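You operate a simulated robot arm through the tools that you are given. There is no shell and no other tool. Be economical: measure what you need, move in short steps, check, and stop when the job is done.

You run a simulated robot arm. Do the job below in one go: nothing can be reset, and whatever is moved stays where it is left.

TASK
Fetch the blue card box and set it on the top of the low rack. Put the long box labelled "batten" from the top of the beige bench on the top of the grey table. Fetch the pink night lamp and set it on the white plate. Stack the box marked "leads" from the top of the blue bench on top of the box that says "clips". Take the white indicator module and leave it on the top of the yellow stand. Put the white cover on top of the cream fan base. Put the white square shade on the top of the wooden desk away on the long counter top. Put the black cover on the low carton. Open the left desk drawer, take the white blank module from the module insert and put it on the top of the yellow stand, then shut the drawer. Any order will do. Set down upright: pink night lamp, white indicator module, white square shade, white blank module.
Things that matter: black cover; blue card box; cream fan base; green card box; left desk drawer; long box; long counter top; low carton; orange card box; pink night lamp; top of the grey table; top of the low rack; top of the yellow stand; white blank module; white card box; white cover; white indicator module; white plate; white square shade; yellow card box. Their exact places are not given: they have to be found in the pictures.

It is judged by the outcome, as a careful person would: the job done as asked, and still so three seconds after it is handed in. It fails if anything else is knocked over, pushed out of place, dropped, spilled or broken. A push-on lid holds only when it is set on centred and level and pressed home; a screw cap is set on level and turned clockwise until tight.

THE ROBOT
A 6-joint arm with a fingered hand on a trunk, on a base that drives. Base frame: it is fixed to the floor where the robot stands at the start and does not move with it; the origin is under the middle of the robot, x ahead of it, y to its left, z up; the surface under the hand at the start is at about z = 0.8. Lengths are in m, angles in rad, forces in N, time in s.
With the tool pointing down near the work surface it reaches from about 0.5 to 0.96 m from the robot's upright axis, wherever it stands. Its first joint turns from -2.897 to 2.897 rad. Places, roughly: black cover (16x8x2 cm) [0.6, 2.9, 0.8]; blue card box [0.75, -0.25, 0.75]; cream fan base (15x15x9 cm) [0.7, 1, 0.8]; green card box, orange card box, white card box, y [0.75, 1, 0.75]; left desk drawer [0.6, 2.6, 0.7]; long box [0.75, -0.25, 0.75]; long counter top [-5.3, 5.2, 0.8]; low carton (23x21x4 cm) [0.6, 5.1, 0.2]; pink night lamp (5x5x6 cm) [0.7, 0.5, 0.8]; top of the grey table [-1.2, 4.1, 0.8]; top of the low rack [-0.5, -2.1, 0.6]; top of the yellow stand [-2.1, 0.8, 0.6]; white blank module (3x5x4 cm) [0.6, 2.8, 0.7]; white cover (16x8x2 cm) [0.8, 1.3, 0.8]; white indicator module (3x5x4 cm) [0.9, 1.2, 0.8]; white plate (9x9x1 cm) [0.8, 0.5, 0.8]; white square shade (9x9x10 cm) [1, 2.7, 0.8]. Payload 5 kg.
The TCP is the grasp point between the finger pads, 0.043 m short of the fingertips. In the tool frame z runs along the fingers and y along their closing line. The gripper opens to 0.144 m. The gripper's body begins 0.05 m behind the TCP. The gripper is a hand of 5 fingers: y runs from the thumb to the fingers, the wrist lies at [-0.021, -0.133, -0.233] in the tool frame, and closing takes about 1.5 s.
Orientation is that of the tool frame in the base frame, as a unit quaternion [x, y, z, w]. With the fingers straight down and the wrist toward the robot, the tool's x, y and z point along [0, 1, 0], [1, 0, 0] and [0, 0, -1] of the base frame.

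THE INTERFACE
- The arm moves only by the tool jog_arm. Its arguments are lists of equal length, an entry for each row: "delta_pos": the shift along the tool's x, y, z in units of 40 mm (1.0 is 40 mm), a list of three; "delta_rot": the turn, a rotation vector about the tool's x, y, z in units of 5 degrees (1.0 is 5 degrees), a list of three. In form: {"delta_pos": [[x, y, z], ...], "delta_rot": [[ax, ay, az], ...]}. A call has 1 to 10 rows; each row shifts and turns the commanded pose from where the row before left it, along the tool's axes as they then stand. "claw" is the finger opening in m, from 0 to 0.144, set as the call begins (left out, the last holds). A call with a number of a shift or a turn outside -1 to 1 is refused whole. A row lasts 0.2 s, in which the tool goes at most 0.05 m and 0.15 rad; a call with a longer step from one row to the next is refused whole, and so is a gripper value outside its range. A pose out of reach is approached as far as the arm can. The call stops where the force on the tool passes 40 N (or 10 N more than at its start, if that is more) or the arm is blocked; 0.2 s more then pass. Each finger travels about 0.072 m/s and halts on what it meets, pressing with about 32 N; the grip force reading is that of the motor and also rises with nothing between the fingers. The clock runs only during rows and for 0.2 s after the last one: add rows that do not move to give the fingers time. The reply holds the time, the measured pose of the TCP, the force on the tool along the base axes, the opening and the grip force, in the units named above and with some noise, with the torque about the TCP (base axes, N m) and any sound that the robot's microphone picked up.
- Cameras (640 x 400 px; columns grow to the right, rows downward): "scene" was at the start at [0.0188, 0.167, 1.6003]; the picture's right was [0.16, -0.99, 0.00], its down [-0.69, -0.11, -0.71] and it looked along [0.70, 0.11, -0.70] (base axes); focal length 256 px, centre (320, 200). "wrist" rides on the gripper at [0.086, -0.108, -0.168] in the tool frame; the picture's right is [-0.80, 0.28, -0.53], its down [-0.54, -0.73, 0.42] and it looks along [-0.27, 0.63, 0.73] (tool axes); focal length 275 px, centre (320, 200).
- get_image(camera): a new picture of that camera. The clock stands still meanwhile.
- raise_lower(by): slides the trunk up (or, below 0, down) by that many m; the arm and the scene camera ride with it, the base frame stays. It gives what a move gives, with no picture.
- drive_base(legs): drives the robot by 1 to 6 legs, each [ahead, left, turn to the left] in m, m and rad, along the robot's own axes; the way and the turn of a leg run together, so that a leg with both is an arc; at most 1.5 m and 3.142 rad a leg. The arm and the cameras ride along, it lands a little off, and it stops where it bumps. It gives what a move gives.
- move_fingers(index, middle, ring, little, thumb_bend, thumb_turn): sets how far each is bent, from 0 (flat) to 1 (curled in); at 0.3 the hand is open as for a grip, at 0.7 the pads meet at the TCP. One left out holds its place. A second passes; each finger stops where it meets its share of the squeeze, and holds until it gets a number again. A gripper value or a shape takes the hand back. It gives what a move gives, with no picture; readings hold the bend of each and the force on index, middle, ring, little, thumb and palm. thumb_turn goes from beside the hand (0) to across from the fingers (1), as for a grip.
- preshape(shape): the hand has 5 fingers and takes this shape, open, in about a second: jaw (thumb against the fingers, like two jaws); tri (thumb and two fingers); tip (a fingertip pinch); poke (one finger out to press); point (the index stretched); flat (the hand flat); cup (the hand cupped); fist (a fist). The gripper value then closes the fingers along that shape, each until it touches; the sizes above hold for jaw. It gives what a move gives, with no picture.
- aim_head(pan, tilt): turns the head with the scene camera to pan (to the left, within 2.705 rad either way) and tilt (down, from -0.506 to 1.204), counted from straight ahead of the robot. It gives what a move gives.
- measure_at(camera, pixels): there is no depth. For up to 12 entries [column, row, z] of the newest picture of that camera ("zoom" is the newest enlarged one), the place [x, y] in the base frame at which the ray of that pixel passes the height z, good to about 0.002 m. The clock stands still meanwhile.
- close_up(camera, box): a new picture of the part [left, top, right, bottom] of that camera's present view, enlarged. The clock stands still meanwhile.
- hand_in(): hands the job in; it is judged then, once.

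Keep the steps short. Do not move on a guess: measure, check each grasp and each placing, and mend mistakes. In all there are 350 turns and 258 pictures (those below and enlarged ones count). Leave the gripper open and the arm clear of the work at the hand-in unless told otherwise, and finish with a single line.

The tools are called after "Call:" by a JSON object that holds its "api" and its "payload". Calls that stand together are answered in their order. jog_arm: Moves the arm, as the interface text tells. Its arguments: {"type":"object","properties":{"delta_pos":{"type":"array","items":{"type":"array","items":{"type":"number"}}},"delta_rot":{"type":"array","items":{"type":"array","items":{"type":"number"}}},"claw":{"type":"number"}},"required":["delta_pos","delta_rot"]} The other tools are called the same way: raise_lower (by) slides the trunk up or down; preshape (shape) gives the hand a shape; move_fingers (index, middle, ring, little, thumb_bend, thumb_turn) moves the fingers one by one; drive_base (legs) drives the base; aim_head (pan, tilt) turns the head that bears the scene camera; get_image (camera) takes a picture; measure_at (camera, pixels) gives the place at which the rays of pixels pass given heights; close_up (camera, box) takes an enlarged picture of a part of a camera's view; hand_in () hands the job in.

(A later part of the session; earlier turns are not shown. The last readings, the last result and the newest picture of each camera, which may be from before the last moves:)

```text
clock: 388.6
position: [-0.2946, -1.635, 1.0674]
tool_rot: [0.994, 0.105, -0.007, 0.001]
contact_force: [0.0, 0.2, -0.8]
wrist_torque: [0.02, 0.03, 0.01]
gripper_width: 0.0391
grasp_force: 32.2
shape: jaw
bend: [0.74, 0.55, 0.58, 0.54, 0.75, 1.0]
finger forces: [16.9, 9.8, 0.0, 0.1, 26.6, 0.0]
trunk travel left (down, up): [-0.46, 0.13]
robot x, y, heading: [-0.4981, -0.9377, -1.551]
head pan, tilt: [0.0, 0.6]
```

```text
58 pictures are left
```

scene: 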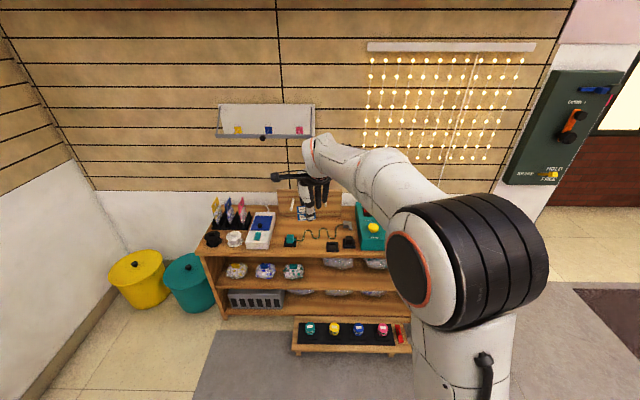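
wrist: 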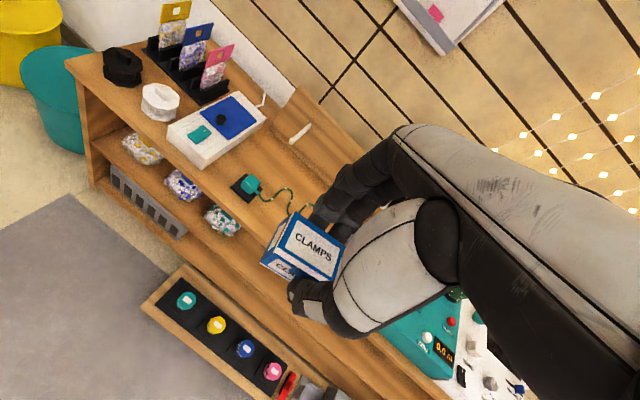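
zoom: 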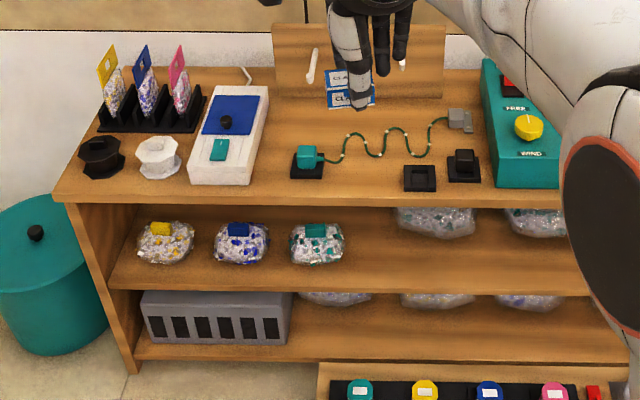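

I measure the free front spot between the teal adapter and the black square.

Call:
{"api": "measure_at", "payload": {"camera": "zoom", "pixels": [[365, 198, 0.6], [325, 178, 0.6], [403, 190, 0.6], [385, 156, 0.6], [350, 148, 0.6], [80, 200, 0.6], [450, 165, 0.6], [365, 198, 0.55]]}}

Call:
{"api": "measure_at", "payload": {"camera": "wrist", "pixels": [[247, 197, 0.6], [66, 62, 0.6], [66, 62, 0.55], [247, 197, 0.55], [260, 255, 0.6]]}}

```text
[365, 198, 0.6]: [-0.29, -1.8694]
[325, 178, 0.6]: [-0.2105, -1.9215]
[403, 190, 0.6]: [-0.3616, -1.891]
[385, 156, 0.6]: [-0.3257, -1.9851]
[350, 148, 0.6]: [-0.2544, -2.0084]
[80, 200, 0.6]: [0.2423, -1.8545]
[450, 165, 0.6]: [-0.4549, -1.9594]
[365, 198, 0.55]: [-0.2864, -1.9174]
```

```text
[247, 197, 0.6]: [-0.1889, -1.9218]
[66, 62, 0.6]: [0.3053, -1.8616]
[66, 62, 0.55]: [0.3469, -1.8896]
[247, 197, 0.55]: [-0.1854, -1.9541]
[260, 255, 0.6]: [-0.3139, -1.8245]
```

Spot chosen: box centre (-0.265, -1.90). I rotate the hand to align, drive 0.2 closer, position and lower the trunk.

Call:
{"api": "drive_base", "payload": {"legs": [[0.2, 0, 0]]}}

Call:
{"api": "jog_arm", "payload": {"delta_pos": [[0, 0, 0], [0, 0, 0], [0, 0, 0], [0.35, 0.75, 0], [0.35, 0.75, 0]], "delta_rot": [[0, 0, 0.8], [0, 0, 0.8], [0, 0, 0.8], [0, 0, 0], [0, 0, 0]]}}

Call:
{"api": "raise_lower", "payload": {"by": -0.34}}

Call:
{"api": "get_image", "payload": {"camera": "wrist"}}

Call:
{"api": "get_image", "payload": {"camera": "scene"}}

```text
clock: 390.2
position: [-0.2884, -1.8355, 1.069]
tool_rot: [0.994, 0.105, -0.007, 0.0]
contact_force: [-0.8, -0.5, -1.3]
wrist_torque: [-0.01, 0.02, -0.02]
gripper_width: 0.039
grasp_force: 32.2
shape: jaw
bend: [0.74, 0.55, 0.58, 0.54, 0.75, 1.0]
finger forces: [16.8, 9.8, 0.1, 0.1, 26.6, 0.0]
trunk travel left (down, up): [-0.46, 0.13]
robot x, y, heading: [-0.4947, -1.1377, -1.551]
head pan, tilt: [0.0, 0.6]
```

```text
clock: 391.4
position: [-0.261, -1.8964, 1.0658]
tool_rot: [1.0, 0.001, -0.007, 0.001]
contact_force: [-0.3, 1.2, -1.2]
wrist_torque: [0.01, 0.0, 0.01]
gripper_width: 0.0394
grasp_force: 31.8
shape: jaw
bend: [0.74, 0.55, 0.58, 0.54, 0.75, 1.0]
finger forces: [17.0, 9.9, 0.1, 0.1, 26.8, 0.1]
trunk travel left (down, up): [-0.46, 0.13]
robot x, y, heading: [-0.4978, -1.1343, -1.552]
head pan, tilt: [0.0, 0.6]
```

```text
clock: 394.8
position: [-0.2604, -1.8956, 0.7278]
tool_rot: [1.0, 0.001, -0.007, 0.002]
contact_force: [0.4, 0.1, 0.2]
wrist_torque: [0.01, 0.01, 0.01]
gripper_width: 0.0393
grasp_force: 32.1
shape: jaw
bend: [0.74, 0.55, 0.58, 0.54, 0.75, 1.0]
finger forces: [17.0, 9.9, 0.0, 0.0, 26.9, 0.0]
trunk travel left (down, up): [-0.12, 0.47]
robot x, y, heading: [-0.4976, -1.133, -1.557]
head pan, tilt: [0.0, 0.6]
```

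```text
57 pictures are left
```

wrist: 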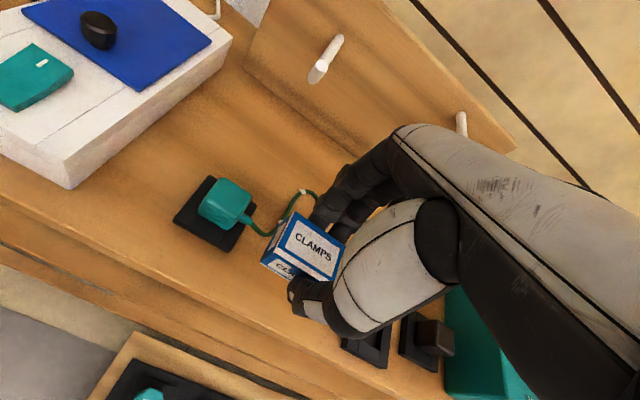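

```text
56 pictures are left
```

scene: 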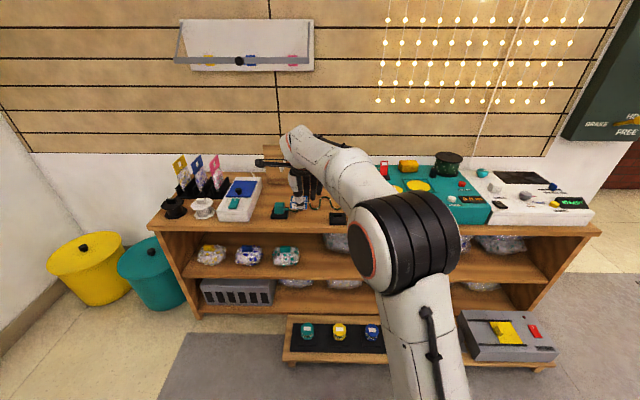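

I measure the cable's and adapter's positions relative to the landing spot.

Call:
{"api": "measure_at", "payload": {"camera": "wrist", "pixels": [[272, 232, 0.605], [255, 222, 0.605], [290, 208, 0.605], [228, 252, 0.61], [258, 212, 0.61], [343, 345, 0.61], [275, 345, 0.6], [150, 265, 0.6]]}}

```text
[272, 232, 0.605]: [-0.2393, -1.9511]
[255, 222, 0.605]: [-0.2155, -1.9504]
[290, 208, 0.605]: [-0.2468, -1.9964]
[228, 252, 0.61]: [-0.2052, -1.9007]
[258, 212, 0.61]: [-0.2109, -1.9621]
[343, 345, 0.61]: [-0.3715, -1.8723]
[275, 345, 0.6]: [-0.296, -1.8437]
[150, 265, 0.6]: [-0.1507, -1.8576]
```

I shift 1.5 cm right to keep clear of the cable and lower to contact.

Call:
{"api": "jog_arm", "payload": {"delta_pos": [[-0.37, 0, 0.4], [0, 0, 0.6], [0, 0, 0.6], [0, 0, 0.15], [0, 0, 0.1]], "delta_rot": [[0, 0, 0], [0, 0, 0], [0, 0, 0], [0, 0, 0], [0, 0, 0]]}}

Call:
{"api": "jog_arm", "payload": {"delta_pos": [[0, 0, 0.05], [0, 0, 0.05], [0, 0, 0.05]], "delta_rot": [[0, 0, 0], [0, 0, 0], [0, 0, 0]]}}

```text
clock: 395.9
position: [-0.2765, -1.8995, 0.6669]
tool_rot: [1.0, 0.003, -0.005, 0.012]
contact_force: [-1.0, 2.1, 15.6]
wrist_torque: [0.0, 0.01, -0.01]
gripper_width: 0.0413
grasp_force: 31.7
shape: jaw
bend: [0.74, 0.55, 0.58, 0.54, 0.75, 1.0]
finger forces: [17.7, 10.7, 0.0, 0.0, 30.5, 0.0]
trunk travel left (down, up): [-0.12, 0.47]
robot x, y, heading: [-0.4957, -1.1397, -1.551]
head pan, tilt: [0.0, 0.6]
stopped in row 5: the force on the tool passed its limit at 43 N (the readings are from after the stop); the commanded pose is now the measured one
```

```text
clock: 396.7
position: [-0.2744, -1.9012, 0.6664]
tool_rot: [1.0, 0.004, -0.004, 0.018]
contact_force: [0.0, 1.2, 14.0]
wrist_torque: [0.05, 0.04, 0.01]
gripper_width: 0.041
grasp_force: 32.1
shape: jaw
bend: [0.74, 0.55, 0.58, 0.54, 0.75, 1.0]
finger forces: [17.9, 11.1, 0.1, 0.0, 30.2, 0.1]
trunk travel left (down, up): [-0.12, 0.47]
robot x, y, heading: [-0.4988, -1.1335, -1.553]
head pan, tilt: [0.0, 0.6]
stopped in row 3: the force on the tool passed its limit at 42 N (the readings are from after the stop); the commanded pose is now the measured one
```

Contact with the rack top. I open gently and rise.

Call:
{"api": "jog_arm", "payload": {"delta_pos": [[0, 0, -0.05], [0, 0, 0], [0, 0, 0], [0, 0, 0], [0, 0, 0]], "delta_rot": [[0, 0, 0], [0, 0, 0], [0, 0, 0], [0, 0, 0], [0, 0, 0]], "claw": 0.075}}

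Call:
{"api": "jog_arm", "payload": {"delta_pos": [[0, 0, -0.3], [0, 0, -0.8], [0, 0, -1], [0, 0, -1], [0, -0.5, -0.8], [0, -0.9, 0], [0, -0.9, 0]], "delta_rot": [[0, 0, 0], [0, 0, 0], [0, 0, 0], [0, 0, 0], [0, 0, 0], [0, 0, 0], [0, 0, 0]]}}

Call:
{"api": "close_up", "payload": {"camera": "scene", "box": [220, 150, 380, 260]}}

```text
clock: 397.9
position: [-0.2754, -1.8994, 0.6644]
tool_rot: [1.0, 0.002, -0.003, 0.013]
contact_force: [-0.2, -2.7, 8.1]
wrist_torque: [0.24, -0.05, -0.03]
gripper_width: 0.072
grasp_force: 0.1
shape: jaw
bend: [0.74, 0.44, 0.41, 0.4, 0.72, 1.0]
finger forces: [0.0, 0.0, 0.0, 0.1, 7.8, 0.1]
trunk travel left (down, up): [-0.12, 0.47]
robot x, y, heading: [-0.4974, -1.1379, -1.556]
head pan, tilt: [0.0, 0.6]
```

```text
clock: 399.5
position: [-0.275, -1.8045, 0.8182]
tool_rot: [1.0, 0.003, -0.005, 0.015]
contact_force: [-0.1, -0.3, 0.2]
wrist_torque: [0.02, -0.03, 0.04]
gripper_width: 0.0751
grasp_force: 0.1
shape: jaw
bend: [0.74, 0.44, 0.41, 0.4, 0.69, 1.0]
finger forces: [0.1, 0.1, 0.1, 0.0, 0.1, 0.0]
trunk travel left (down, up): [-0.12, 0.47]
robot x, y, heading: [-0.4988, -1.1383, -1.554]
head pan, tilt: [0.0, 0.6]
```

```text
3.64 times, centred on (300, 205) of scene
```

zoom: 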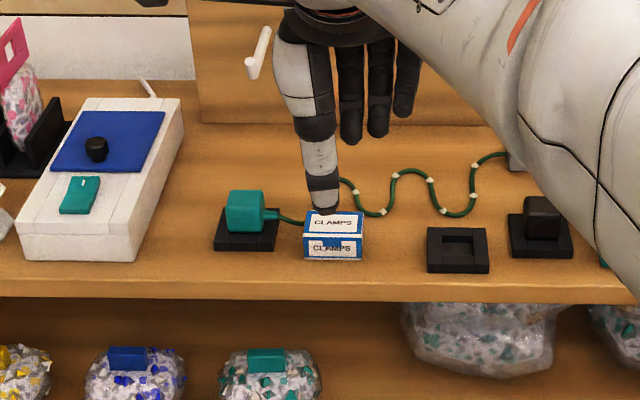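

CLAMPS is on the rack top. Now back for the batten: raise, turn and drive.

Call:
{"api": "raise_lower", "payload": {"by": 0.35}}

Call:
{"api": "drive_base", "payload": {"legs": [[-0.2, 0, 0], [0, 0, 1.555], [0.45, 0, 0], [0, 0.55, 0]]}}

Call:
{"api": "aim_head", "payload": {"pan": -0.1, "tilt": 0.75}}

Call:
{"api": "get_image", "payload": {"camera": "wrist"}}

Call:
{"api": "get_image", "payload": {"camera": "scene"}}

```text
clock: 402.9
position: [-0.2749, -1.8044, 1.1681]
tool_rot: [1.0, 0.002, -0.003, 0.013]
contact_force: [-0.1, 0.2, -0.2]
wrist_torque: [0.01, 0.0, 0.01]
gripper_width: 0.075
grasp_force: 0.0
shape: jaw
bend: [0.74, 0.44, 0.41, 0.4, 0.69, 1.0]
finger forces: [0.0, 0.1, 0.0, 0.0, 0.0, 0.0]
trunk travel left (down, up): [-0.47, 0.12]
robot x, y, heading: [-0.4979, -1.1338, -1.552]
head pan, tilt: [0.0, 0.6]
```

```text
clock: 413.4
position: [0.6254, -0.1794, 1.1682]
tool_rot: [0.712, 0.702, 0.007, 0.013]
contact_force: [-0.4, -0.8, 0.3]
wrist_torque: [-0.02, -0.02, 0.02]
gripper_width: 0.0748
grasp_force: 0.0
shape: jaw
bend: [0.74, 0.44, 0.41, 0.4, 0.69, 1.0]
finger forces: [0.0, 0.0, 0.1, 0.1, 0.0, 0.0]
trunk travel left (down, up): [-0.47, 0.12]
robot x, y, heading: [-0.0462, -0.3888, 0.0]
head pan, tilt: [0.0, 0.6]
```

```text
clock: 414.1
position: [0.6252, -0.1797, 1.1686]
tool_rot: [0.712, 0.702, 0.008, 0.013]
contact_force: [-0.7, -0.2, -0.1]
wrist_torque: [0.0, -0.02, -0.01]
gripper_width: 0.075
grasp_force: 0.0
shape: jaw
bend: [0.74, 0.44, 0.41, 0.4, 0.69, 1.0]
finger forces: [0.1, 0.0, 0.0, 0.1, 0.0, 0.0]
trunk travel left (down, up): [-0.47, 0.12]
robot x, y, heading: [-0.0448, -0.3871, -0.002]
head pan, tilt: [-0.099, 0.75]
```

```text
54 pictures are left
```

wrist: 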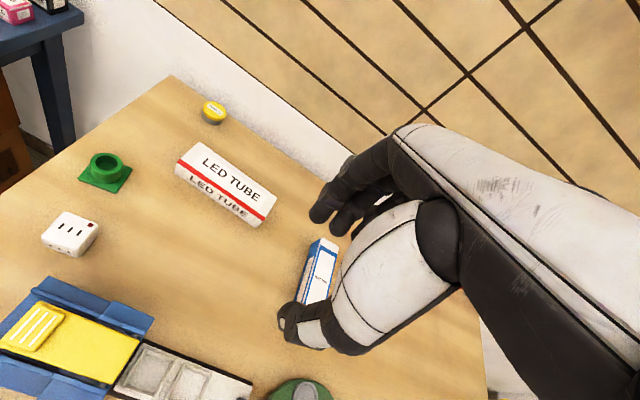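

```text
53 pictures are left
```

scene: 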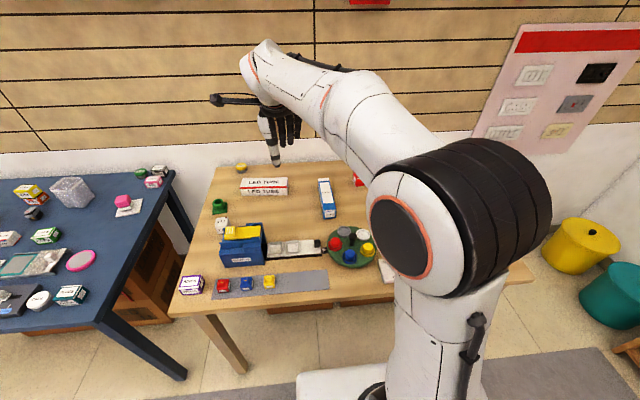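

Call:
{"api": "close_up", "payload": {"camera": "scene", "box": [295, 165, 375, 225]}}

Call:
{"api": "measure_at", "payload": {"camera": "wrist", "pixels": [[320, 238, 0.845], [338, 246, 0.845], [302, 280, 0.8], [305, 283, 0.8]]}}

```text
6.67 times, centred on (335, 195) of scene
```

zoom: 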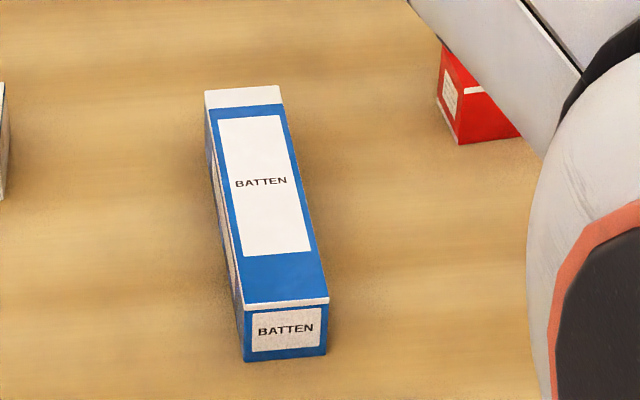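

```text
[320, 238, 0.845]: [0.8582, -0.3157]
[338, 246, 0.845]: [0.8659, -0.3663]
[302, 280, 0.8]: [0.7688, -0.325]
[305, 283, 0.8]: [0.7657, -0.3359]
```

Call:
{"api": "measure_at", "payload": {"camera": "zoom", "pixels": [[205, 92, 0.845], [282, 86, 0.845], [328, 302, 0.845], [244, 309, 0.845], [245, 361, 0.8], [326, 354, 0.8], [205, 92, 0.835], [328, 302, 0.835]]}}

```text
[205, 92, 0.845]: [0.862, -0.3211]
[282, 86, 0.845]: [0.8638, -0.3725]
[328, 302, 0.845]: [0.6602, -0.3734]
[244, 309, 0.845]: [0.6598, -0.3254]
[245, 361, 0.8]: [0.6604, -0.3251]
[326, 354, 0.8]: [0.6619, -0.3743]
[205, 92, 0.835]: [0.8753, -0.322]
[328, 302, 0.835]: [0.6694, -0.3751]
```

Batten: x 0.66–0.863, y -0.374..-0.3215, top 0.845. I need closing along y, so I turn the hand -90° and shift the robot left.

Call:
{"api": "jog_arm", "payload": {"delta_pos": [[0, 0, 0], [0, 0, 0], [0, 0, 0], [0, 0, 0], [0, 0, 0], [0, 0, 0], [0, 0, 0], [0, 0, 0], [0, 0, 0], [0, 0, 0]], "delta_rot": [[0, 0, 1], [0, 0, 1], [0, 0, 1], [0, 0, 1], [0, 0, 1], [0, 0, 1], [0, 0, 1], [0, 0, 1], [0, 0, 1], [0, 0, 1]], "claw": 0.09}}

Call:
{"api": "jog_arm", "payload": {"delta_pos": [[0, 0, 0], [0, 0, 0], [0, 0, 0], [0, 0, 0], [0, 0, 0], [0, 0, 0], [0, 0, 0], [0, 0, 0]], "delta_rot": [[0, 0, 1], [0, 0, 1], [0, 0, 1], [0, 0, 1], [0, 0, 1], [0, 0, 1], [0, 0, 1], [0, 0, 1.0]]}}

Call:
{"api": "drive_base", "payload": {"legs": [[0.02, 0.4, 0]]}}

```text
clock: 416.3
position: [0.6253, -0.1808, 1.1683]
tool_rot: [0.942, 0.335, 0.012, 0.008]
contact_force: [0.3, 0.4, 0.2]
wrist_torque: [0.02, -0.01, -0.02]
gripper_width: 0.0897
grasp_force: 0.2
shape: jaw
bend: [0.28, 0.4, 0.37, 0.4, 0.64, 1.0]
finger forces: [0.1, 0.1, 0.1, 0.0, 0.0, 0.1]
trunk travel left (down, up): [-0.47, 0.12]
robot x, y, heading: [-0.0485, -0.3866, 0.003]
head pan, tilt: [-0.099, 0.75]
```

```text
clock: 418.1
position: [0.6255, -0.1803, 1.1683]
tool_rot: [1.0, -0.007, 0.013, 0.005]
contact_force: [-0.2, 0.6, 0.0]
wrist_torque: [0.01, -0.03, 0.0]
gripper_width: 0.0897
grasp_force: 0.0
shape: jaw
bend: [0.28, 0.4, 0.37, 0.4, 0.64, 1.0]
finger forces: [0.0, 0.1, 0.0, 0.0, 0.1, 0.0]
trunk travel left (down, up): [-0.47, 0.12]
robot x, y, heading: [-0.0453, -0.3875, 0.002]
head pan, tilt: [-0.099, 0.75]
```

```text
clock: 420.6
position: [0.6473, 0.2168, 1.1687]
tool_rot: [1.0, -0.009, 0.014, 0.003]
contact_force: [-0.5, 0.5, 0.0]
wrist_torque: [0.02, -0.01, 0.01]
gripper_width: 0.0896
grasp_force: 0.1
shape: jaw
bend: [0.28, 0.4, 0.37, 0.4, 0.64, 1.0]
finger forces: [0.0, 0.0, 0.0, 0.1, 0.1, 0.0]
trunk travel left (down, up): [-0.47, 0.12]
robot x, y, heading: [-0.029, 0.0101, -0.006]
head pan, tilt: [-0.099, 0.75]
```

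Call:
{"api": "jog_arm", "payload": {"delta_pos": [[0.2, 0.95, 0], [0.2, 0.95, 0], [0.2, 0.95, 0], [0.2, 0.95, 0], [0.2, 0.95, 0], [0.2, 0.95, 0], [0.2, 0.95, 0], [0.2, 0.95, 0]], "delta_rot": [[0, -0.32, 0], [0, 0, 0], [0, 0, 0], [0, 0, 0], [0, 0, 0], [0, 0, 0], [0, 0, 0], [0, 0, 0]]}}

Call:
{"api": "jog_arm", "payload": {"delta_pos": [[0.2, 0.95, 0], [0.2, 0.95, 0], [0.2, 0.95, 0], [0.2, 0.95, 0], [0.2, 0.95, 0], [0.2, 0.95, 0], [0.06, 0.8, 0], [0, 0, 0.9], [0, 0, 0.9], [0, 0, 0.9]], "delta_rot": [[0, 0, 0], [0, 0, 0], [0, 0, 0], [0, 0, 0], [0, 0, 0], [0, 0, 0], [0, 0, 0], [0, 0, 0], [0, 0, 0], [0, 0, 0]]}}

Call:
{"api": "get_image", "payload": {"camera": "wrist"}}

```text
clock: 422.4
position: [0.7076, -0.0888, 1.1691]
tool_rot: [1.0, -0.008, -0.001, 0.004]
contact_force: [-0.3, 0.4, 0.1]
wrist_torque: [0.0, 0.0, -0.03]
gripper_width: 0.0899
grasp_force: 0.2
shape: jaw
bend: [0.28, 0.4, 0.37, 0.4, 0.64, 1.0]
finger forces: [0.0, 0.1, 0.0, 0.0, 0.1, 0.0]
trunk travel left (down, up): [-0.47, 0.12]
robot x, y, heading: [-0.0269, 0.0127, -0.006]
head pan, tilt: [-0.099, 0.75]
```

```text
clock: 424.6
position: [0.7532, -0.3368, 1.0509]
tool_rot: [1.0, -0.009, -0.002, 0.003]
contact_force: [-0.1, 0.1, 1.1]
wrist_torque: [0.04, -0.02, -0.02]
gripper_width: 0.0898
grasp_force: 0.0
shape: jaw
bend: [0.28, 0.4, 0.37, 0.4, 0.64, 1.0]
finger forces: [0.0, 0.1, 0.0, 0.1, 0.0, 0.0]
out of reach, approached as far as the arm can: row 4, 5, 6, 7, 8, 9, 10
trunk travel left (down, up): [-0.47, 0.12]
robot x, y, heading: [-0.027, 0.0149, -0.004]
head pan, tilt: [-0.099, 0.75]
```

```text
51 pictures are left
```

wrist: 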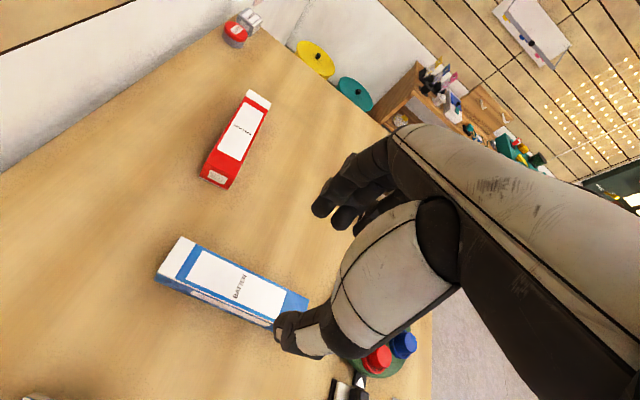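

Just out of reach, so I drive 0.12 right and re-position.

Call:
{"api": "drive_base", "payload": {"legs": [[0, -0.13, 0]]}}

Call:
{"api": "jog_arm", "payload": {"delta_pos": [[0.07, -0.95, 0], [0.07, -0.95, 0], [0.07, -0.95, 0], [0, 0, 0]], "delta_rot": [[0, 0, 0], [0, 0, 0], [0, 0, 0], [0, 0, 0]]}}

```text
clock: 425.9
position: [0.7527, -0.4679, 1.0502]
tool_rot: [1.0, -0.01, -0.002, 0.003]
contact_force: [-0.1, -0.4, -0.7]
wrist_torque: [0.03, 0.0, 0.0]
gripper_width: 0.09
grasp_force: 0.0
shape: jaw
bend: [0.28, 0.4, 0.37, 0.4, 0.64, 1.0]
finger forces: [0.1, 0.0, 0.1, 0.1, 0.0, 0.0]
trunk travel left (down, up): [-0.47, 0.12]
robot x, y, heading: [-0.029, -0.1206, -0.001]
head pan, tilt: [-0.099, 0.75]
```

```text
clock: 426.9
position: [0.7744, -0.3562, 1.0535]
tool_rot: [1.0, -0.01, -0.002, 0.004]
contact_force: [-0.6, 0.0, 0.8]
wrist_torque: [-0.05, 0.0, -0.02]
gripper_width: 0.0899
grasp_force: 0.1
shape: jaw
bend: [0.28, 0.4, 0.37, 0.4, 0.64, 1.0]
finger forces: [0.0, 0.1, 0.1, 0.0, 0.0, 0.0]
out of reach, approached as far as the arm can: row 1, 2, 3
trunk travel left (down, up): [-0.47, 0.12]
robot x, y, heading: [-0.0292, -0.1208, -0.0]
head pan, tilt: [-0.099, 0.75]
```

Call:
{"api": "jog_arm", "payload": {"delta_pos": [[-0.3, -0.3, 0.6], [0, 0, 0.9], [0, 0, 0.9]], "delta_rot": [[0, 0, 0], [0, 0, 0], [0, 0, 0]]}}

Call:
{"api": "get_image", "payload": {"camera": "wrist"}}

```text
clock: 427.7
position: [0.7974, -0.3481, 0.9669]
tool_rot: [1.0, -0.011, -0.003, 0.003]
contact_force: [0.3, -0.1, 1.3]
wrist_torque: [0.02, -0.02, 0.04]
gripper_width: 0.0899
grasp_force: 0.3
shape: jaw
bend: [0.28, 0.4, 0.37, 0.4, 0.64, 1.0]
finger forces: [0.0, 0.0, 0.0, 0.1, 0.0, 0.1]
out of reach, approached as far as the arm can: row 1, 2, 3
trunk travel left (down, up): [-0.47, 0.12]
robot x, y, heading: [-0.0249, -0.1214, -0.002]
head pan, tilt: [-0.099, 0.75]
```

```text
50 pictures are left
```

wrist: 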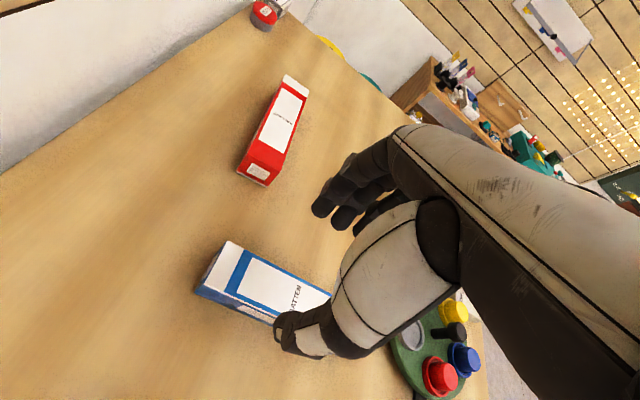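

Call:
{"api": "jog_arm", "payload": {"delta_pos": [[-0.5, 0, 0], [-0.5, 0, 0], [0, 0, 0.5]], "delta_rot": [[0, 0, 0], [0, 0, 0], [0, 0, 0]]}}

```text
clock: 428.5
position: [0.7568, -0.3481, 0.9497]
tool_rot: [1.0, -0.009, 0.001, 0.003]
contact_force: [-1.1, 0.5, 1.5]
wrist_torque: [-0.02, -0.12, -0.02]
gripper_width: 0.0898
grasp_force: 0.1
shape: jaw
bend: [0.28, 0.4, 0.37, 0.4, 0.64, 1.0]
finger forces: [0.1, 0.0, 0.1, 0.0, 0.1, 0.0]
out of reach, approached as far as the arm can: row 1
trunk travel left (down, up): [-0.47, 0.12]
robot x, y, heading: [-0.0283, -0.1217, -0.007]
head pan, tilt: [-0.099, 0.75]
```

Call:
{"api": "jog_arm", "payload": {"delta_pos": [[0, -0.1, 0.8], [0, 0, 0.8], [0, 0, 0.8]], "delta_rot": [[0, 0, 0], [0, 0, 0], [0, 0, 0]]}}

Call:
{"api": "get_image", "payload": {"camera": "wrist"}}

```text
clock: 429.3
position: [0.7574, -0.3449, 0.8503]
tool_rot: [1.0, -0.01, -0.001, 0.002]
contact_force: [-0.3, -0.3, 1.1]
wrist_torque: [0.02, 0.06, -0.01]
gripper_width: 0.0897
grasp_force: 0.1
shape: jaw
bend: [0.28, 0.4, 0.37, 0.4, 0.64, 1.0]
finger forces: [0.1, 0.0, 0.0, 0.0, 0.0, 0.0]
trunk travel left (down, up): [-0.47, 0.12]
robot x, y, heading: [-0.0248, -0.1178, 0.001]
head pan, tilt: [-0.099, 0.75]
```

```text
49 pictures are left
```

wrist: 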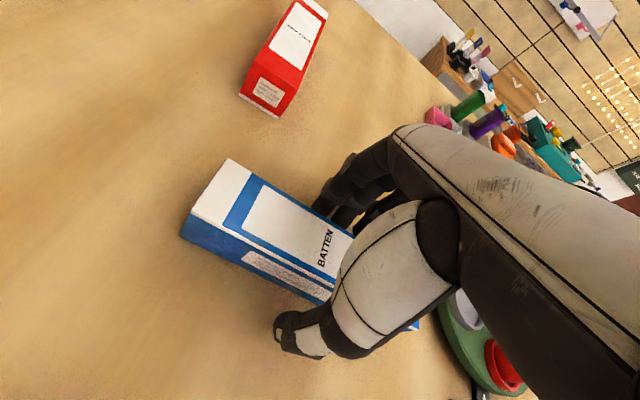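

The box lies between thumb and fingers. I close and lift.

Call:
{"api": "jog_arm", "payload": {"delta_pos": [[0, 0, 0], [0, 0, 0], [0, 0, 0], [0, 0, 0], [0, 0, 0], [0, 0, 0]], "delta_rot": [[0, 0, 0], [0, 0, 0], [0, 0, 0], [0, 0, 0], [0, 0, 0], [0, 0, 0]], "claw": 0.02}}

Call:
{"api": "jog_arm", "payload": {"delta_pos": [[0, 0, -0.4], [0, 0, -0.8], [0, 0, -1], [0, 0, -1], [0, 0, -1], [0, 0, -1]], "delta_rot": [[0, 0, 0], [0, 0, 0], [0, 0, 0], [0, 0, 0], [0, 0, 0], [0, 0, 0]]}}

Call:
{"api": "get_image", "payload": {"camera": "wrist"}}

```text
clock: 430.7
position: [0.7585, -0.3447, 0.8499]
tool_rot: [1.0, -0.01, -0.001, 0.003]
contact_force: [0.5, 0.0, 0.1]
wrist_torque: [0.02, -0.01, 0.05]
gripper_width: 0.0448
grasp_force: 31.9
shape: jaw
bend: [0.74, 0.54, 0.53, 0.52, 0.74, 1.0]
finger forces: [16.8, 6.7, 3.5, 1.8, 28.9, 0.0]
trunk travel left (down, up): [-0.47, 0.12]
robot x, y, heading: [-0.024, -0.118, -0.0]
head pan, tilt: [-0.099, 0.75]
```

```text
clock: 432.1
position: [0.7593, -0.3432, 1.0582]
tool_rot: [1.0, -0.009, -0.003, 0.002]
contact_force: [-0.4, -0.8, -1.8]
wrist_torque: [-0.04, -0.01, -0.01]
gripper_width: 0.0448
grasp_force: 31.9
shape: jaw
bend: [0.74, 0.54, 0.53, 0.52, 0.74, 1.0]
finger forces: [17.0, 6.6, 3.5, 1.6, 28.9, 0.0]
trunk travel left (down, up): [-0.47, 0.12]
robot x, y, heading: [-0.0287, -0.1156, -0.005]
head pan, tilt: [-0.099, 0.75]
```

```text
48 pictures are left
```

wrist: 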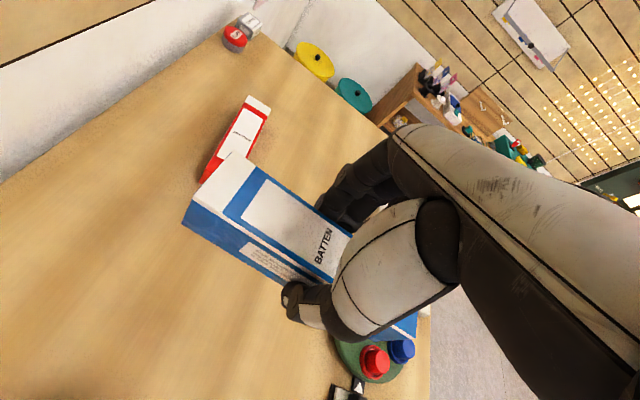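

The batten is held level. I retract a little and take the long drive to the grey table's open side.

Call:
{"api": "jog_arm", "payload": {"delta_pos": [[-0.9, 0, -0.2], [-0.9, 0, -0.2], [-0.9, 0, -0.2], [-0.9, 0, -0.2]], "delta_rot": [[0, 0, 0], [0, 0, 0], [0, 0, 0], [0, 0, 0]]}}

Call:
{"api": "drive_base", "payload": {"legs": [[-0.07, 1.35, 0], [0, 0.5, 0], [-1.5, 0, 0], [-0.4, 0, 0], [0, 1.3, 0]]}}

Call:
{"api": "aim_head", "payload": {"pan": 0.5, "tilt": 0.5}}

Call:
{"api": "get_image", "payload": {"camera": "scene"}}

```text
clock: 433.1
position: [0.6147, -0.3421, 1.0929]
tool_rot: [1.0, -0.01, -0.001, 0.003]
contact_force: [0.1, -0.5, -1.9]
wrist_torque: [-0.02, -0.03, 0.0]
gripper_width: 0.0445
grasp_force: 31.9
shape: jaw
bend: [0.74, 0.54, 0.53, 0.52, 0.74, 1.0]
finger forces: [17.2, 6.8, 3.4, 1.5, 28.8, 0.0]
trunk travel left (down, up): [-0.47, 0.12]
robot x, y, heading: [-0.0281, -0.1176, -0.001]
head pan, tilt: [-0.099, 0.75]
```

```text
clock: 457.7
position: [-1.3727, 2.8037, 1.0918]
tool_rot: [1.0, -0.003, -0.002, 0.003]
contact_force: [0.1, 0.7, -0.8]
wrist_torque: [0.0, 0.0, -0.01]
gripper_width: 0.0449
grasp_force: 31.8
shape: jaw
bend: [0.74, 0.54, 0.53, 0.52, 0.74, 1.0]
finger forces: [17.3, 6.7, 3.6, 1.5, 29.0, 0.0]
trunk travel left (down, up): [-0.47, 0.12]
robot x, y, heading: [-2.0135, 3.0178, 0.016]
head pan, tilt: [-0.099, 0.75]
```

```text
clock: 458.7
position: [-1.3727, 2.8059, 1.0913]
tool_rot: [1.0, -0.003, -0.002, 0.003]
contact_force: [0.8, 0.3, -2.5]
wrist_torque: [0.0, 0.0, 0.01]
gripper_width: 0.0446
grasp_force: 32.4
shape: jaw
bend: [0.74, 0.54, 0.53, 0.52, 0.74, 1.0]
finger forces: [17.2, 6.6, 3.5, 1.4, 28.9, 0.0]
trunk travel left (down, up): [-0.47, 0.12]
robot x, y, heading: [-2.0132, 3.0184, 0.006]
head pan, tilt: [0.499, 0.499]
```

```text
47 pictures are left
```

scene: 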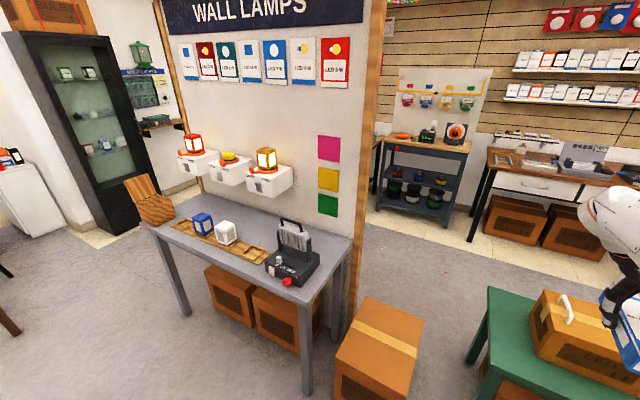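

I see the grey table in front of the partition. I zoom and measure the free surface.

Call:
{"api": "close_up", "payload": {"camera": "scene", "box": [120, 170, 370, 320]}}

Call:
{"api": "measure_at", "payload": {"camera": "scene", "pixels": [[145, 229, 0.8], [304, 301, 0.8], [352, 239, 0.8], [172, 230, 0.8], [253, 265, 0.8], [267, 262, 0.8], [292, 287, 0.8], [320, 262, 0.8], [300, 240, 0.8]]}}

```text
2.56 times, centred on (245, 245) of scene
```

zoom: 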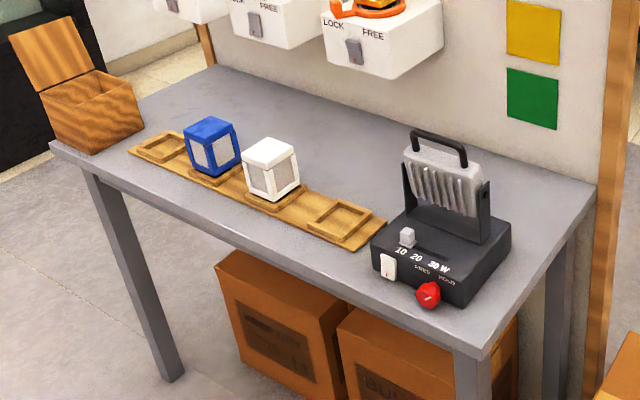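

```text
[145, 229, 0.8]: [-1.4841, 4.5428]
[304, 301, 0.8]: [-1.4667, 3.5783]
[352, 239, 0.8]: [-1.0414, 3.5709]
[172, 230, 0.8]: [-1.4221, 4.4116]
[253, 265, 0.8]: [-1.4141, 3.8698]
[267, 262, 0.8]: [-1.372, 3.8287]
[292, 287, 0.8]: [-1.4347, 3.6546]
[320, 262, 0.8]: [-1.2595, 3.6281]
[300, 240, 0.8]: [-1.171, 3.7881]
```

The table's middle behind the tray is free (x≈-1.33..-1.05, y 3.85–4.4). I rotate the batten to lie along y here in the open, raise, then drive alongside.

Call:
{"api": "jog_arm", "payload": {"delta_pos": [[0, 0, -0.6], [0, 0, -0.6], [0, 0, -0.6], [0, 0, 0], [0, 0, 0], [0, 0, 0], [0, 0, 0], [0, 0, 0], [0, 0, 0], [0, 0, 0]], "delta_rot": [[0, 0, -1], [0, 0, -1], [0, 0, -1], [0, 0, -1], [0, 0, -1], [0, 0, -1], [0, 0, -1], [0, 0, -1], [0, 0, -1], [0, 0, -1]]}}

Call:
{"api": "jog_arm", "payload": {"delta_pos": [[0, 0, 0], [0, 0, 0], [0, 0, 0], [0, 0, 0], [0, 0, 0], [0, 0, 0], [0, 0, 0], [0, 0, 0]], "delta_rot": [[0, 0, -1], [0, 0, -1], [0, 0, -1], [0, 0, -1], [0, 0, -1], [0, 0, -1], [0, 0, -1], [0, 0, -1]]}}

Call:
{"api": "drive_base", "payload": {"legs": [[-0.1, 0.85, 0]]}}

Call:
{"api": "aim_head", "payload": {"pan": 0.2, "tilt": 0.6}}

Call:
{"api": "get_image", "payload": {"camera": "scene"}}

Call:
{"api": "get_image", "payload": {"camera": "wrist"}}

```text
clock: 460.9
position: [-1.3725, 2.8049, 1.164]
tool_rot: [0.908, 0.42, -0.003, 0.002]
contact_force: [0.5, 0.0, -2.3]
wrist_torque: [-0.05, 0.03, 0.03]
gripper_width: 0.0449
grasp_force: 32.2
shape: jaw
bend: [0.74, 0.54, 0.53, 0.52, 0.74, 1.0]
finger forces: [17.3, 6.7, 3.5, 1.3, 28.9, 0.0]
trunk travel left (down, up): [-0.47, 0.12]
robot x, y, heading: [-2.0164, 3.0185, 0.01]
head pan, tilt: [0.499, 0.499]
```

```text
clock: 462.7
position: [-1.3726, 2.8048, 1.1623]
tool_rot: [0.709, 0.705, -0.003, 0.001]
contact_force: [0.2, 0.2, -1.0]
wrist_torque: [-0.03, 0.0, 0.02]
gripper_width: 0.0445
grasp_force: 31.9
shape: jaw
bend: [0.74, 0.54, 0.53, 0.52, 0.74, 1.0]
finger forces: [17.3, 6.7, 3.5, 1.4, 28.9, 0.1]
trunk travel left (down, up): [-0.47, 0.12]
robot x, y, heading: [-2.0174, 3.0163, 0.008]
head pan, tilt: [0.499, 0.499]
```

```text
clock: 467.2
position: [-1.4822, 3.658, 1.1632]
tool_rot: [0.709, 0.706, -0.003, 0.001]
contact_force: [-1.0, -0.3, -2.0]
wrist_torque: [-0.02, -0.03, 0.03]
gripper_width: 0.0445
grasp_force: 32.4
shape: jaw
bend: [0.74, 0.54, 0.53, 0.52, 0.74, 1.0]
finger forces: [17.3, 6.7, 3.5, 1.4, 28.9, 0.0]
trunk travel left (down, up): [-0.47, 0.12]
robot x, y, heading: [-2.1265, 3.8689, 0.011]
head pan, tilt: [0.499, 0.499]
```

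```text
clock: 468.0
position: [-1.4825, 3.6564, 1.1642]
tool_rot: [0.709, 0.705, -0.004, 0.001]
contact_force: [-1.4, 0.0, -1.3]
wrist_torque: [-0.01, 0.0, 0.01]
gripper_width: 0.0447
grasp_force: 31.9
shape: jaw
bend: [0.74, 0.54, 0.53, 0.52, 0.74, 1.0]
finger forces: [17.3, 6.7, 3.5, 1.4, 29.0, 0.0]
trunk travel left (down, up): [-0.47, 0.12]
robot x, y, heading: [-2.127, 3.8677, 0.008]
head pan, tilt: [0.201, 0.6]
```

```text
45 pictures are left
```

scene: 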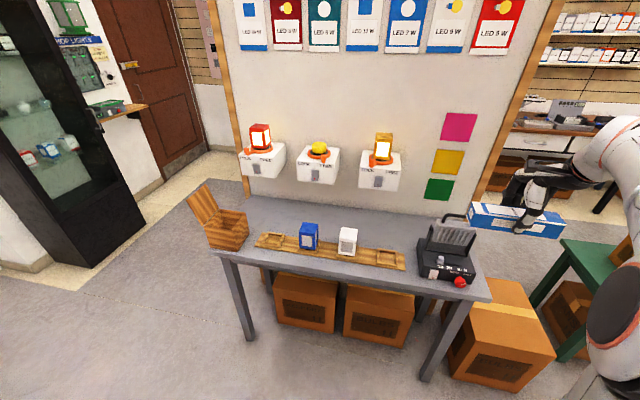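

```text
44 pictures are left
```

wrist: 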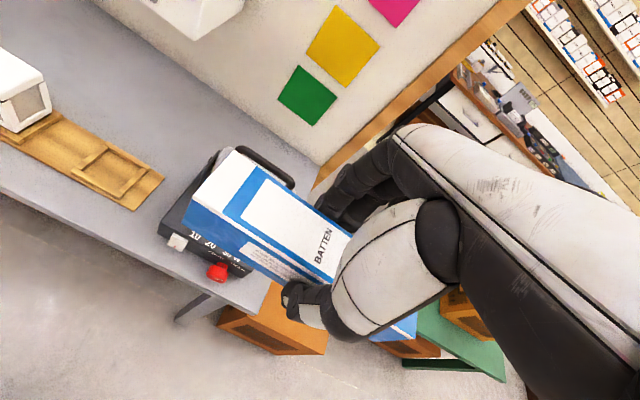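

I measure the free area behind the tray.

Call:
{"api": "measure_at", "payload": {"camera": "scene", "pixels": [[360, 225, 0.8], [258, 233, 0.8], [403, 253, 0.8], [350, 205, 0.8], [420, 238, 0.83], [420, 275, 0.8], [348, 253, 0.8], [399, 178, 1.0], [361, 190, 1.0]]}}

Call:
{"api": "measure_at", "payload": {"camera": "wrist", "pixels": [[165, 178, 0.8], [216, 150, 0.83], [188, 40, 1.0], [100, 120, 0.8], [319, 165, 0.8]]}}

```text
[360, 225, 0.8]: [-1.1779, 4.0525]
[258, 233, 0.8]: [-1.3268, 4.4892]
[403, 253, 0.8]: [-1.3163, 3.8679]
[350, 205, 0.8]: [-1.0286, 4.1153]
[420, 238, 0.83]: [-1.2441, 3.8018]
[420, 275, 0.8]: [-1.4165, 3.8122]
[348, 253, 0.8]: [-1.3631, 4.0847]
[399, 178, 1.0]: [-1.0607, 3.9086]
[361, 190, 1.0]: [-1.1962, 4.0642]
```

```text
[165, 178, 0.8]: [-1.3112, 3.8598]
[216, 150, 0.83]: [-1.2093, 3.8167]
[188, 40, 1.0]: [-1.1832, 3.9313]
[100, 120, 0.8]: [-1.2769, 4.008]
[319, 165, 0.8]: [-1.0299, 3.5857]
```

I go to (-1.37, 4.0), descend to z≈0.96 in front of the fixtures, then slide in toward x=-1.262.

Call:
{"api": "jog_arm", "payload": {"delta_pos": [[0.956, 0.312, 0], [0.956, 0.312, 0], [0.956, 0.312, 0], [0.956, 0.312, 0], [0.956, 0.312, 0], [0.956, 0.312, 0], [0.956, 0.312, 0], [0.956, 0.312, 0], [0.956, 0.312, 0]], "delta_rot": [[0, 0, 0], [0, 0, 0], [0, 0, 0], [0, 0, 0], [0, 0, 0], [0, 0, 0], [0, 0, 0], [0, 0, 0], [0, 0, 0]]}}

Call:
{"api": "jog_arm", "payload": {"delta_pos": [[0, 0, 0.85], [0, 0, 0.85], [0, 0, 0.85], [0, 0, 0.85], [0, 0, 0.85], [0, 0, 0.8]], "delta_rot": [[0, 0, 0], [0, 0, 0], [0, 0, 0], [0, 0, 0], [0, 0, 0], [0, 0, 0]]}}

Call:
{"api": "get_image", "payload": {"camera": "wrist"}}

Call:
{"api": "get_image", "payload": {"camera": "scene"}}

```text
clock: 470.0
position: [-1.366, 4.0006, 1.1598]
tool_rot: [0.709, 0.705, -0.004, 0.001]
contact_force: [0.5, -0.2, -1.1]
wrist_torque: [-0.08, 0.0, -0.02]
gripper_width: 0.0446
grasp_force: 32.4
shape: jaw
bend: [0.74, 0.54, 0.53, 0.52, 0.74, 1.0]
finger forces: [17.5, 6.6, 3.5, 1.3, 29.0, 0.1]
trunk travel left (down, up): [-0.47, 0.12]
robot x, y, heading: [-2.1249, 3.8706, 0.013]
head pan, tilt: [0.201, 0.6]
```

```text
clock: 471.4
position: [-1.3678, 3.9997, 0.9589]
tool_rot: [0.709, 0.705, -0.004, 0.0]
contact_force: [0.0, -0.3, -0.6]
wrist_torque: [-0.01, 0.03, -0.02]
gripper_width: 0.0447
grasp_force: 31.5
shape: jaw
bend: [0.74, 0.54, 0.53, 0.52, 0.74, 1.0]
finger forces: [17.4, 6.8, 3.5, 1.3, 28.8, 0.0]
trunk travel left (down, up): [-0.47, 0.12]
robot x, y, heading: [-2.1271, 3.867, 0.01]
head pan, tilt: [0.201, 0.6]
```

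```text
43 pictures are left
```

wrist: 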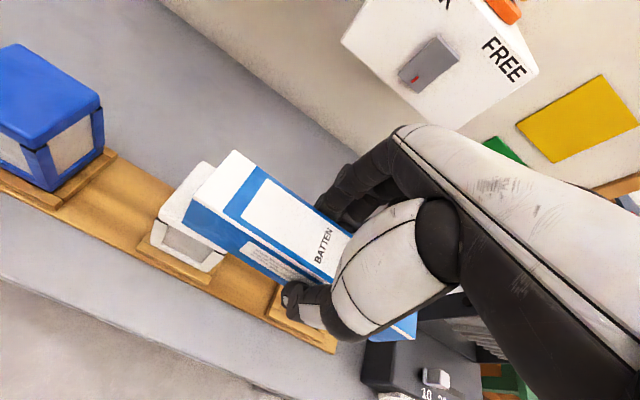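

```text
42 pictures are left
```

scene: 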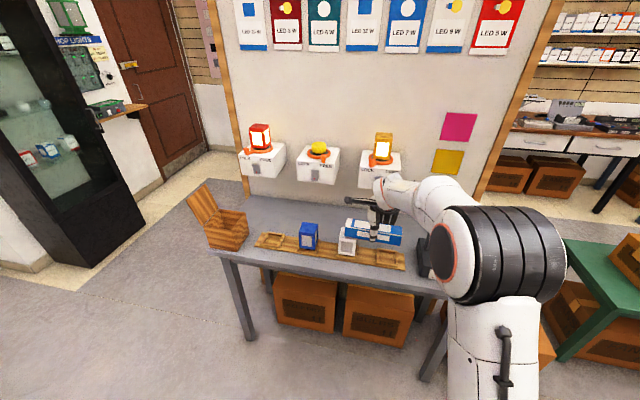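

Call:
{"api": "jog_arm", "payload": {"delta_pos": [[0, 0.66, 0], [0, 0.66, 0], [0, 0.66, 0], [0, 0.66, 0]], "delta_rot": [[0, 0, 0], [0, 0, 0], [0, 0, 0], [0, 0, 0]]}}

Call:
{"api": "jog_arm", "payload": {"delta_pos": [[0, 0, 0.7], [0, 0, 0.7], [0, 0, 0.7], [0, 0, 0.2]], "delta_rot": [[0, 0, 0], [0, 0, 0], [0, 0, 0], [0, 0, 0]]}}

Call:
{"api": "get_image", "payload": {"camera": "wrist"}}

```text
clock: 472.4
position: [-1.262, 3.9977, 0.9565]
tool_rot: [0.709, 0.705, -0.003, 0.0]
contact_force: [0.8, -0.1, -1.7]
wrist_torque: [-0.01, 0.03, -0.04]
gripper_width: 0.0447
grasp_force: 32.0
shape: jaw
bend: [0.74, 0.54, 0.53, 0.52, 0.74, 1.0]
finger forces: [17.4, 6.8, 3.5, 1.3, 28.9, 0.0]
trunk travel left (down, up): [-0.47, 0.12]
robot x, y, heading: [-2.1267, 3.8655, 0.01]
head pan, tilt: [0.201, 0.6]
```

```text
clock: 473.4
position: [-1.2627, 3.9979, 0.8659]
tool_rot: [0.709, 0.705, -0.003, 0.002]
contact_force: [0.1, 0.9, -1.1]
wrist_torque: [0.01, 0.03, 0.01]
gripper_width: 0.0447
grasp_force: 32.0
shape: jaw
bend: [0.74, 0.54, 0.53, 0.52, 0.74, 1.0]
finger forces: [17.4, 6.8, 3.5, 1.1, 28.8, 0.0]
trunk travel left (down, up): [-0.47, 0.12]
robot x, y, heading: [-2.1288, 3.8692, 0.009]
head pan, tilt: [0.201, 0.6]
```

```text
41 pictures are left
```

wrist: 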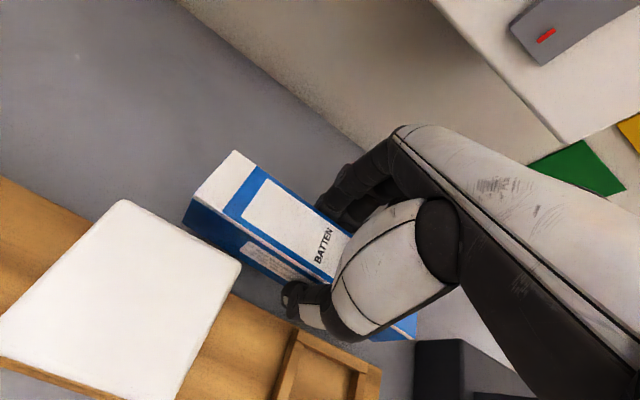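

Call:
{"api": "jog_arm", "payload": {"delta_pos": [[0, 0, 0.2], [0, 0, 0.08], [0, 0, 0.08], [0, 0, 0.06], [0, 0, 0.06]], "delta_rot": [[0, 0, 0], [0, 0, 0], [0, 0, 0], [0, 0, 0], [0, 0, 0]]}}

```text
clock: 474.6
position: [-1.2623, 3.9978, 0.8463]
tool_rot: [0.709, 0.705, -0.003, 0.001]
contact_force: [0.2, -0.2, -1.3]
wrist_torque: [0.01, 0.0, 0.0]
gripper_width: 0.0445
grasp_force: 32.3
shape: jaw
bend: [0.74, 0.54, 0.53, 0.52, 0.74, 1.0]
finger forces: [17.3, 6.6, 3.6, 1.1, 28.7, 0.1]
trunk travel left (down, up): [-0.47, 0.12]
robot x, y, heading: [-2.1264, 3.8689, 0.01]
head pan, tilt: [0.201, 0.6]
```

Call:
{"api": "jog_arm", "payload": {"delta_pos": [[0, 0, 0.08], [0, 0, 0.08], [0, 0, 0.08], [0, 0, 0.08], [0, 0, 0.08], [0, 0, 0.08], [0, 0, 0.08]], "delta_rot": [[0, 0, 0], [0, 0, 0], [0, 0, 0], [0, 0, 0], [0, 0, 0], [0, 0, 0], [0, 0, 0]]}}

```text
clock: 476.2
position: [-1.2618, 3.9983, 0.8281]
tool_rot: [0.709, 0.706, -0.002, 0.003]
contact_force: [-3.7, -0.2, 15.5]
wrist_torque: [0.01, 0.17, 0.02]
gripper_width: 0.0453
grasp_force: 31.7
shape: jaw
bend: [0.74, 0.54, 0.53, 0.52, 0.74, 1.0]
finger forces: [17.4, 7.1, 3.7, 1.0, 32.7, 0.0]
trunk travel left (down, up): [-0.47, 0.12]
robot x, y, heading: [-2.128, 3.8699, 0.014]
head pan, tilt: [0.201, 0.6]
```

Contact. I release, rise 8 cm, back out, then up.

Call:
{"api": "jog_arm", "payload": {"delta_pos": [[0, 0, -0.05], [0, 0, 0], [0, 0, 0], [0, 0, 0], [0, 0, 0]], "delta_rot": [[0, 0, 0], [0, 0, 0], [0, 0, 0], [0, 0, 0], [0, 0, 0]], "claw": 0.075}}

Call:
{"api": "jog_arm", "payload": {"delta_pos": [[0, 0, -0.5], [0, 0, -0.8], [0, 0, -0.8], [0, 0, -0.8], [0, -0.8, 0], [0, -0.8, 0], [0, -0.8, 0], [0, -0.8, -0.5], [0, -0.8, -0.5], [0, -0.5, -1]], "delta_rot": [[0, 0, 0], [0, 0, 0], [0, 0, 0], [0, 0, 0], [0, 0, 0], [0, 0, 0], [0, 0, 0], [0, 0, 0], [0, 0, 0], [0, 0, 0]]}}

Call:
{"api": "close_up", "payload": {"camera": "scene", "box": [240, 170, 480, 320]}}

```text
clock: 477.4
position: [-1.2627, 3.9971, 0.8276]
tool_rot: [0.709, 0.705, -0.002, 0.001]
contact_force: [10.0, 1.1, 3.1]
wrist_torque: [0.0, -0.27, -0.1]
gripper_width: 0.0672
grasp_force: 0.0
shape: jaw
bend: [0.74, 0.44, 0.41, 0.4, 0.75, 1.0]
finger forces: [0.0, 0.0, 0.0, 0.0, 9.7, 0.0]
trunk travel left (down, up): [-0.47, 0.12]
robot x, y, heading: [-2.1271, 3.8682, 0.011]
head pan, tilt: [0.201, 0.6]
```

```text
clock: 479.6
position: [-1.4434, 3.9988, 1.0222]
tool_rot: [0.709, 0.705, -0.004, 0.001]
contact_force: [0.7, -0.2, 0.0]
wrist_torque: [-0.05, 0.03, 0.0]
gripper_width: 0.0748
grasp_force: 0.1
shape: jaw
bend: [0.74, 0.44, 0.41, 0.4, 0.69, 1.0]
finger forces: [0.0, 0.1, 0.0, 0.0, 0.0, 0.0]
trunk travel left (down, up): [-0.47, 0.12]
robot x, y, heading: [-2.1276, 3.8665, 0.014]
head pan, tilt: [0.201, 0.6]
```

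```text
2.67 times, centred on (360, 245) of scene
```

zoom: 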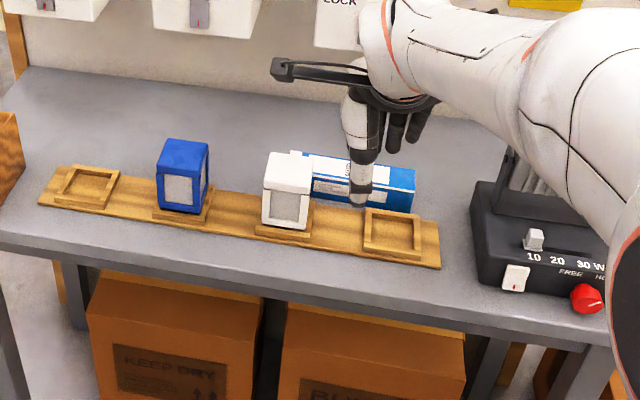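

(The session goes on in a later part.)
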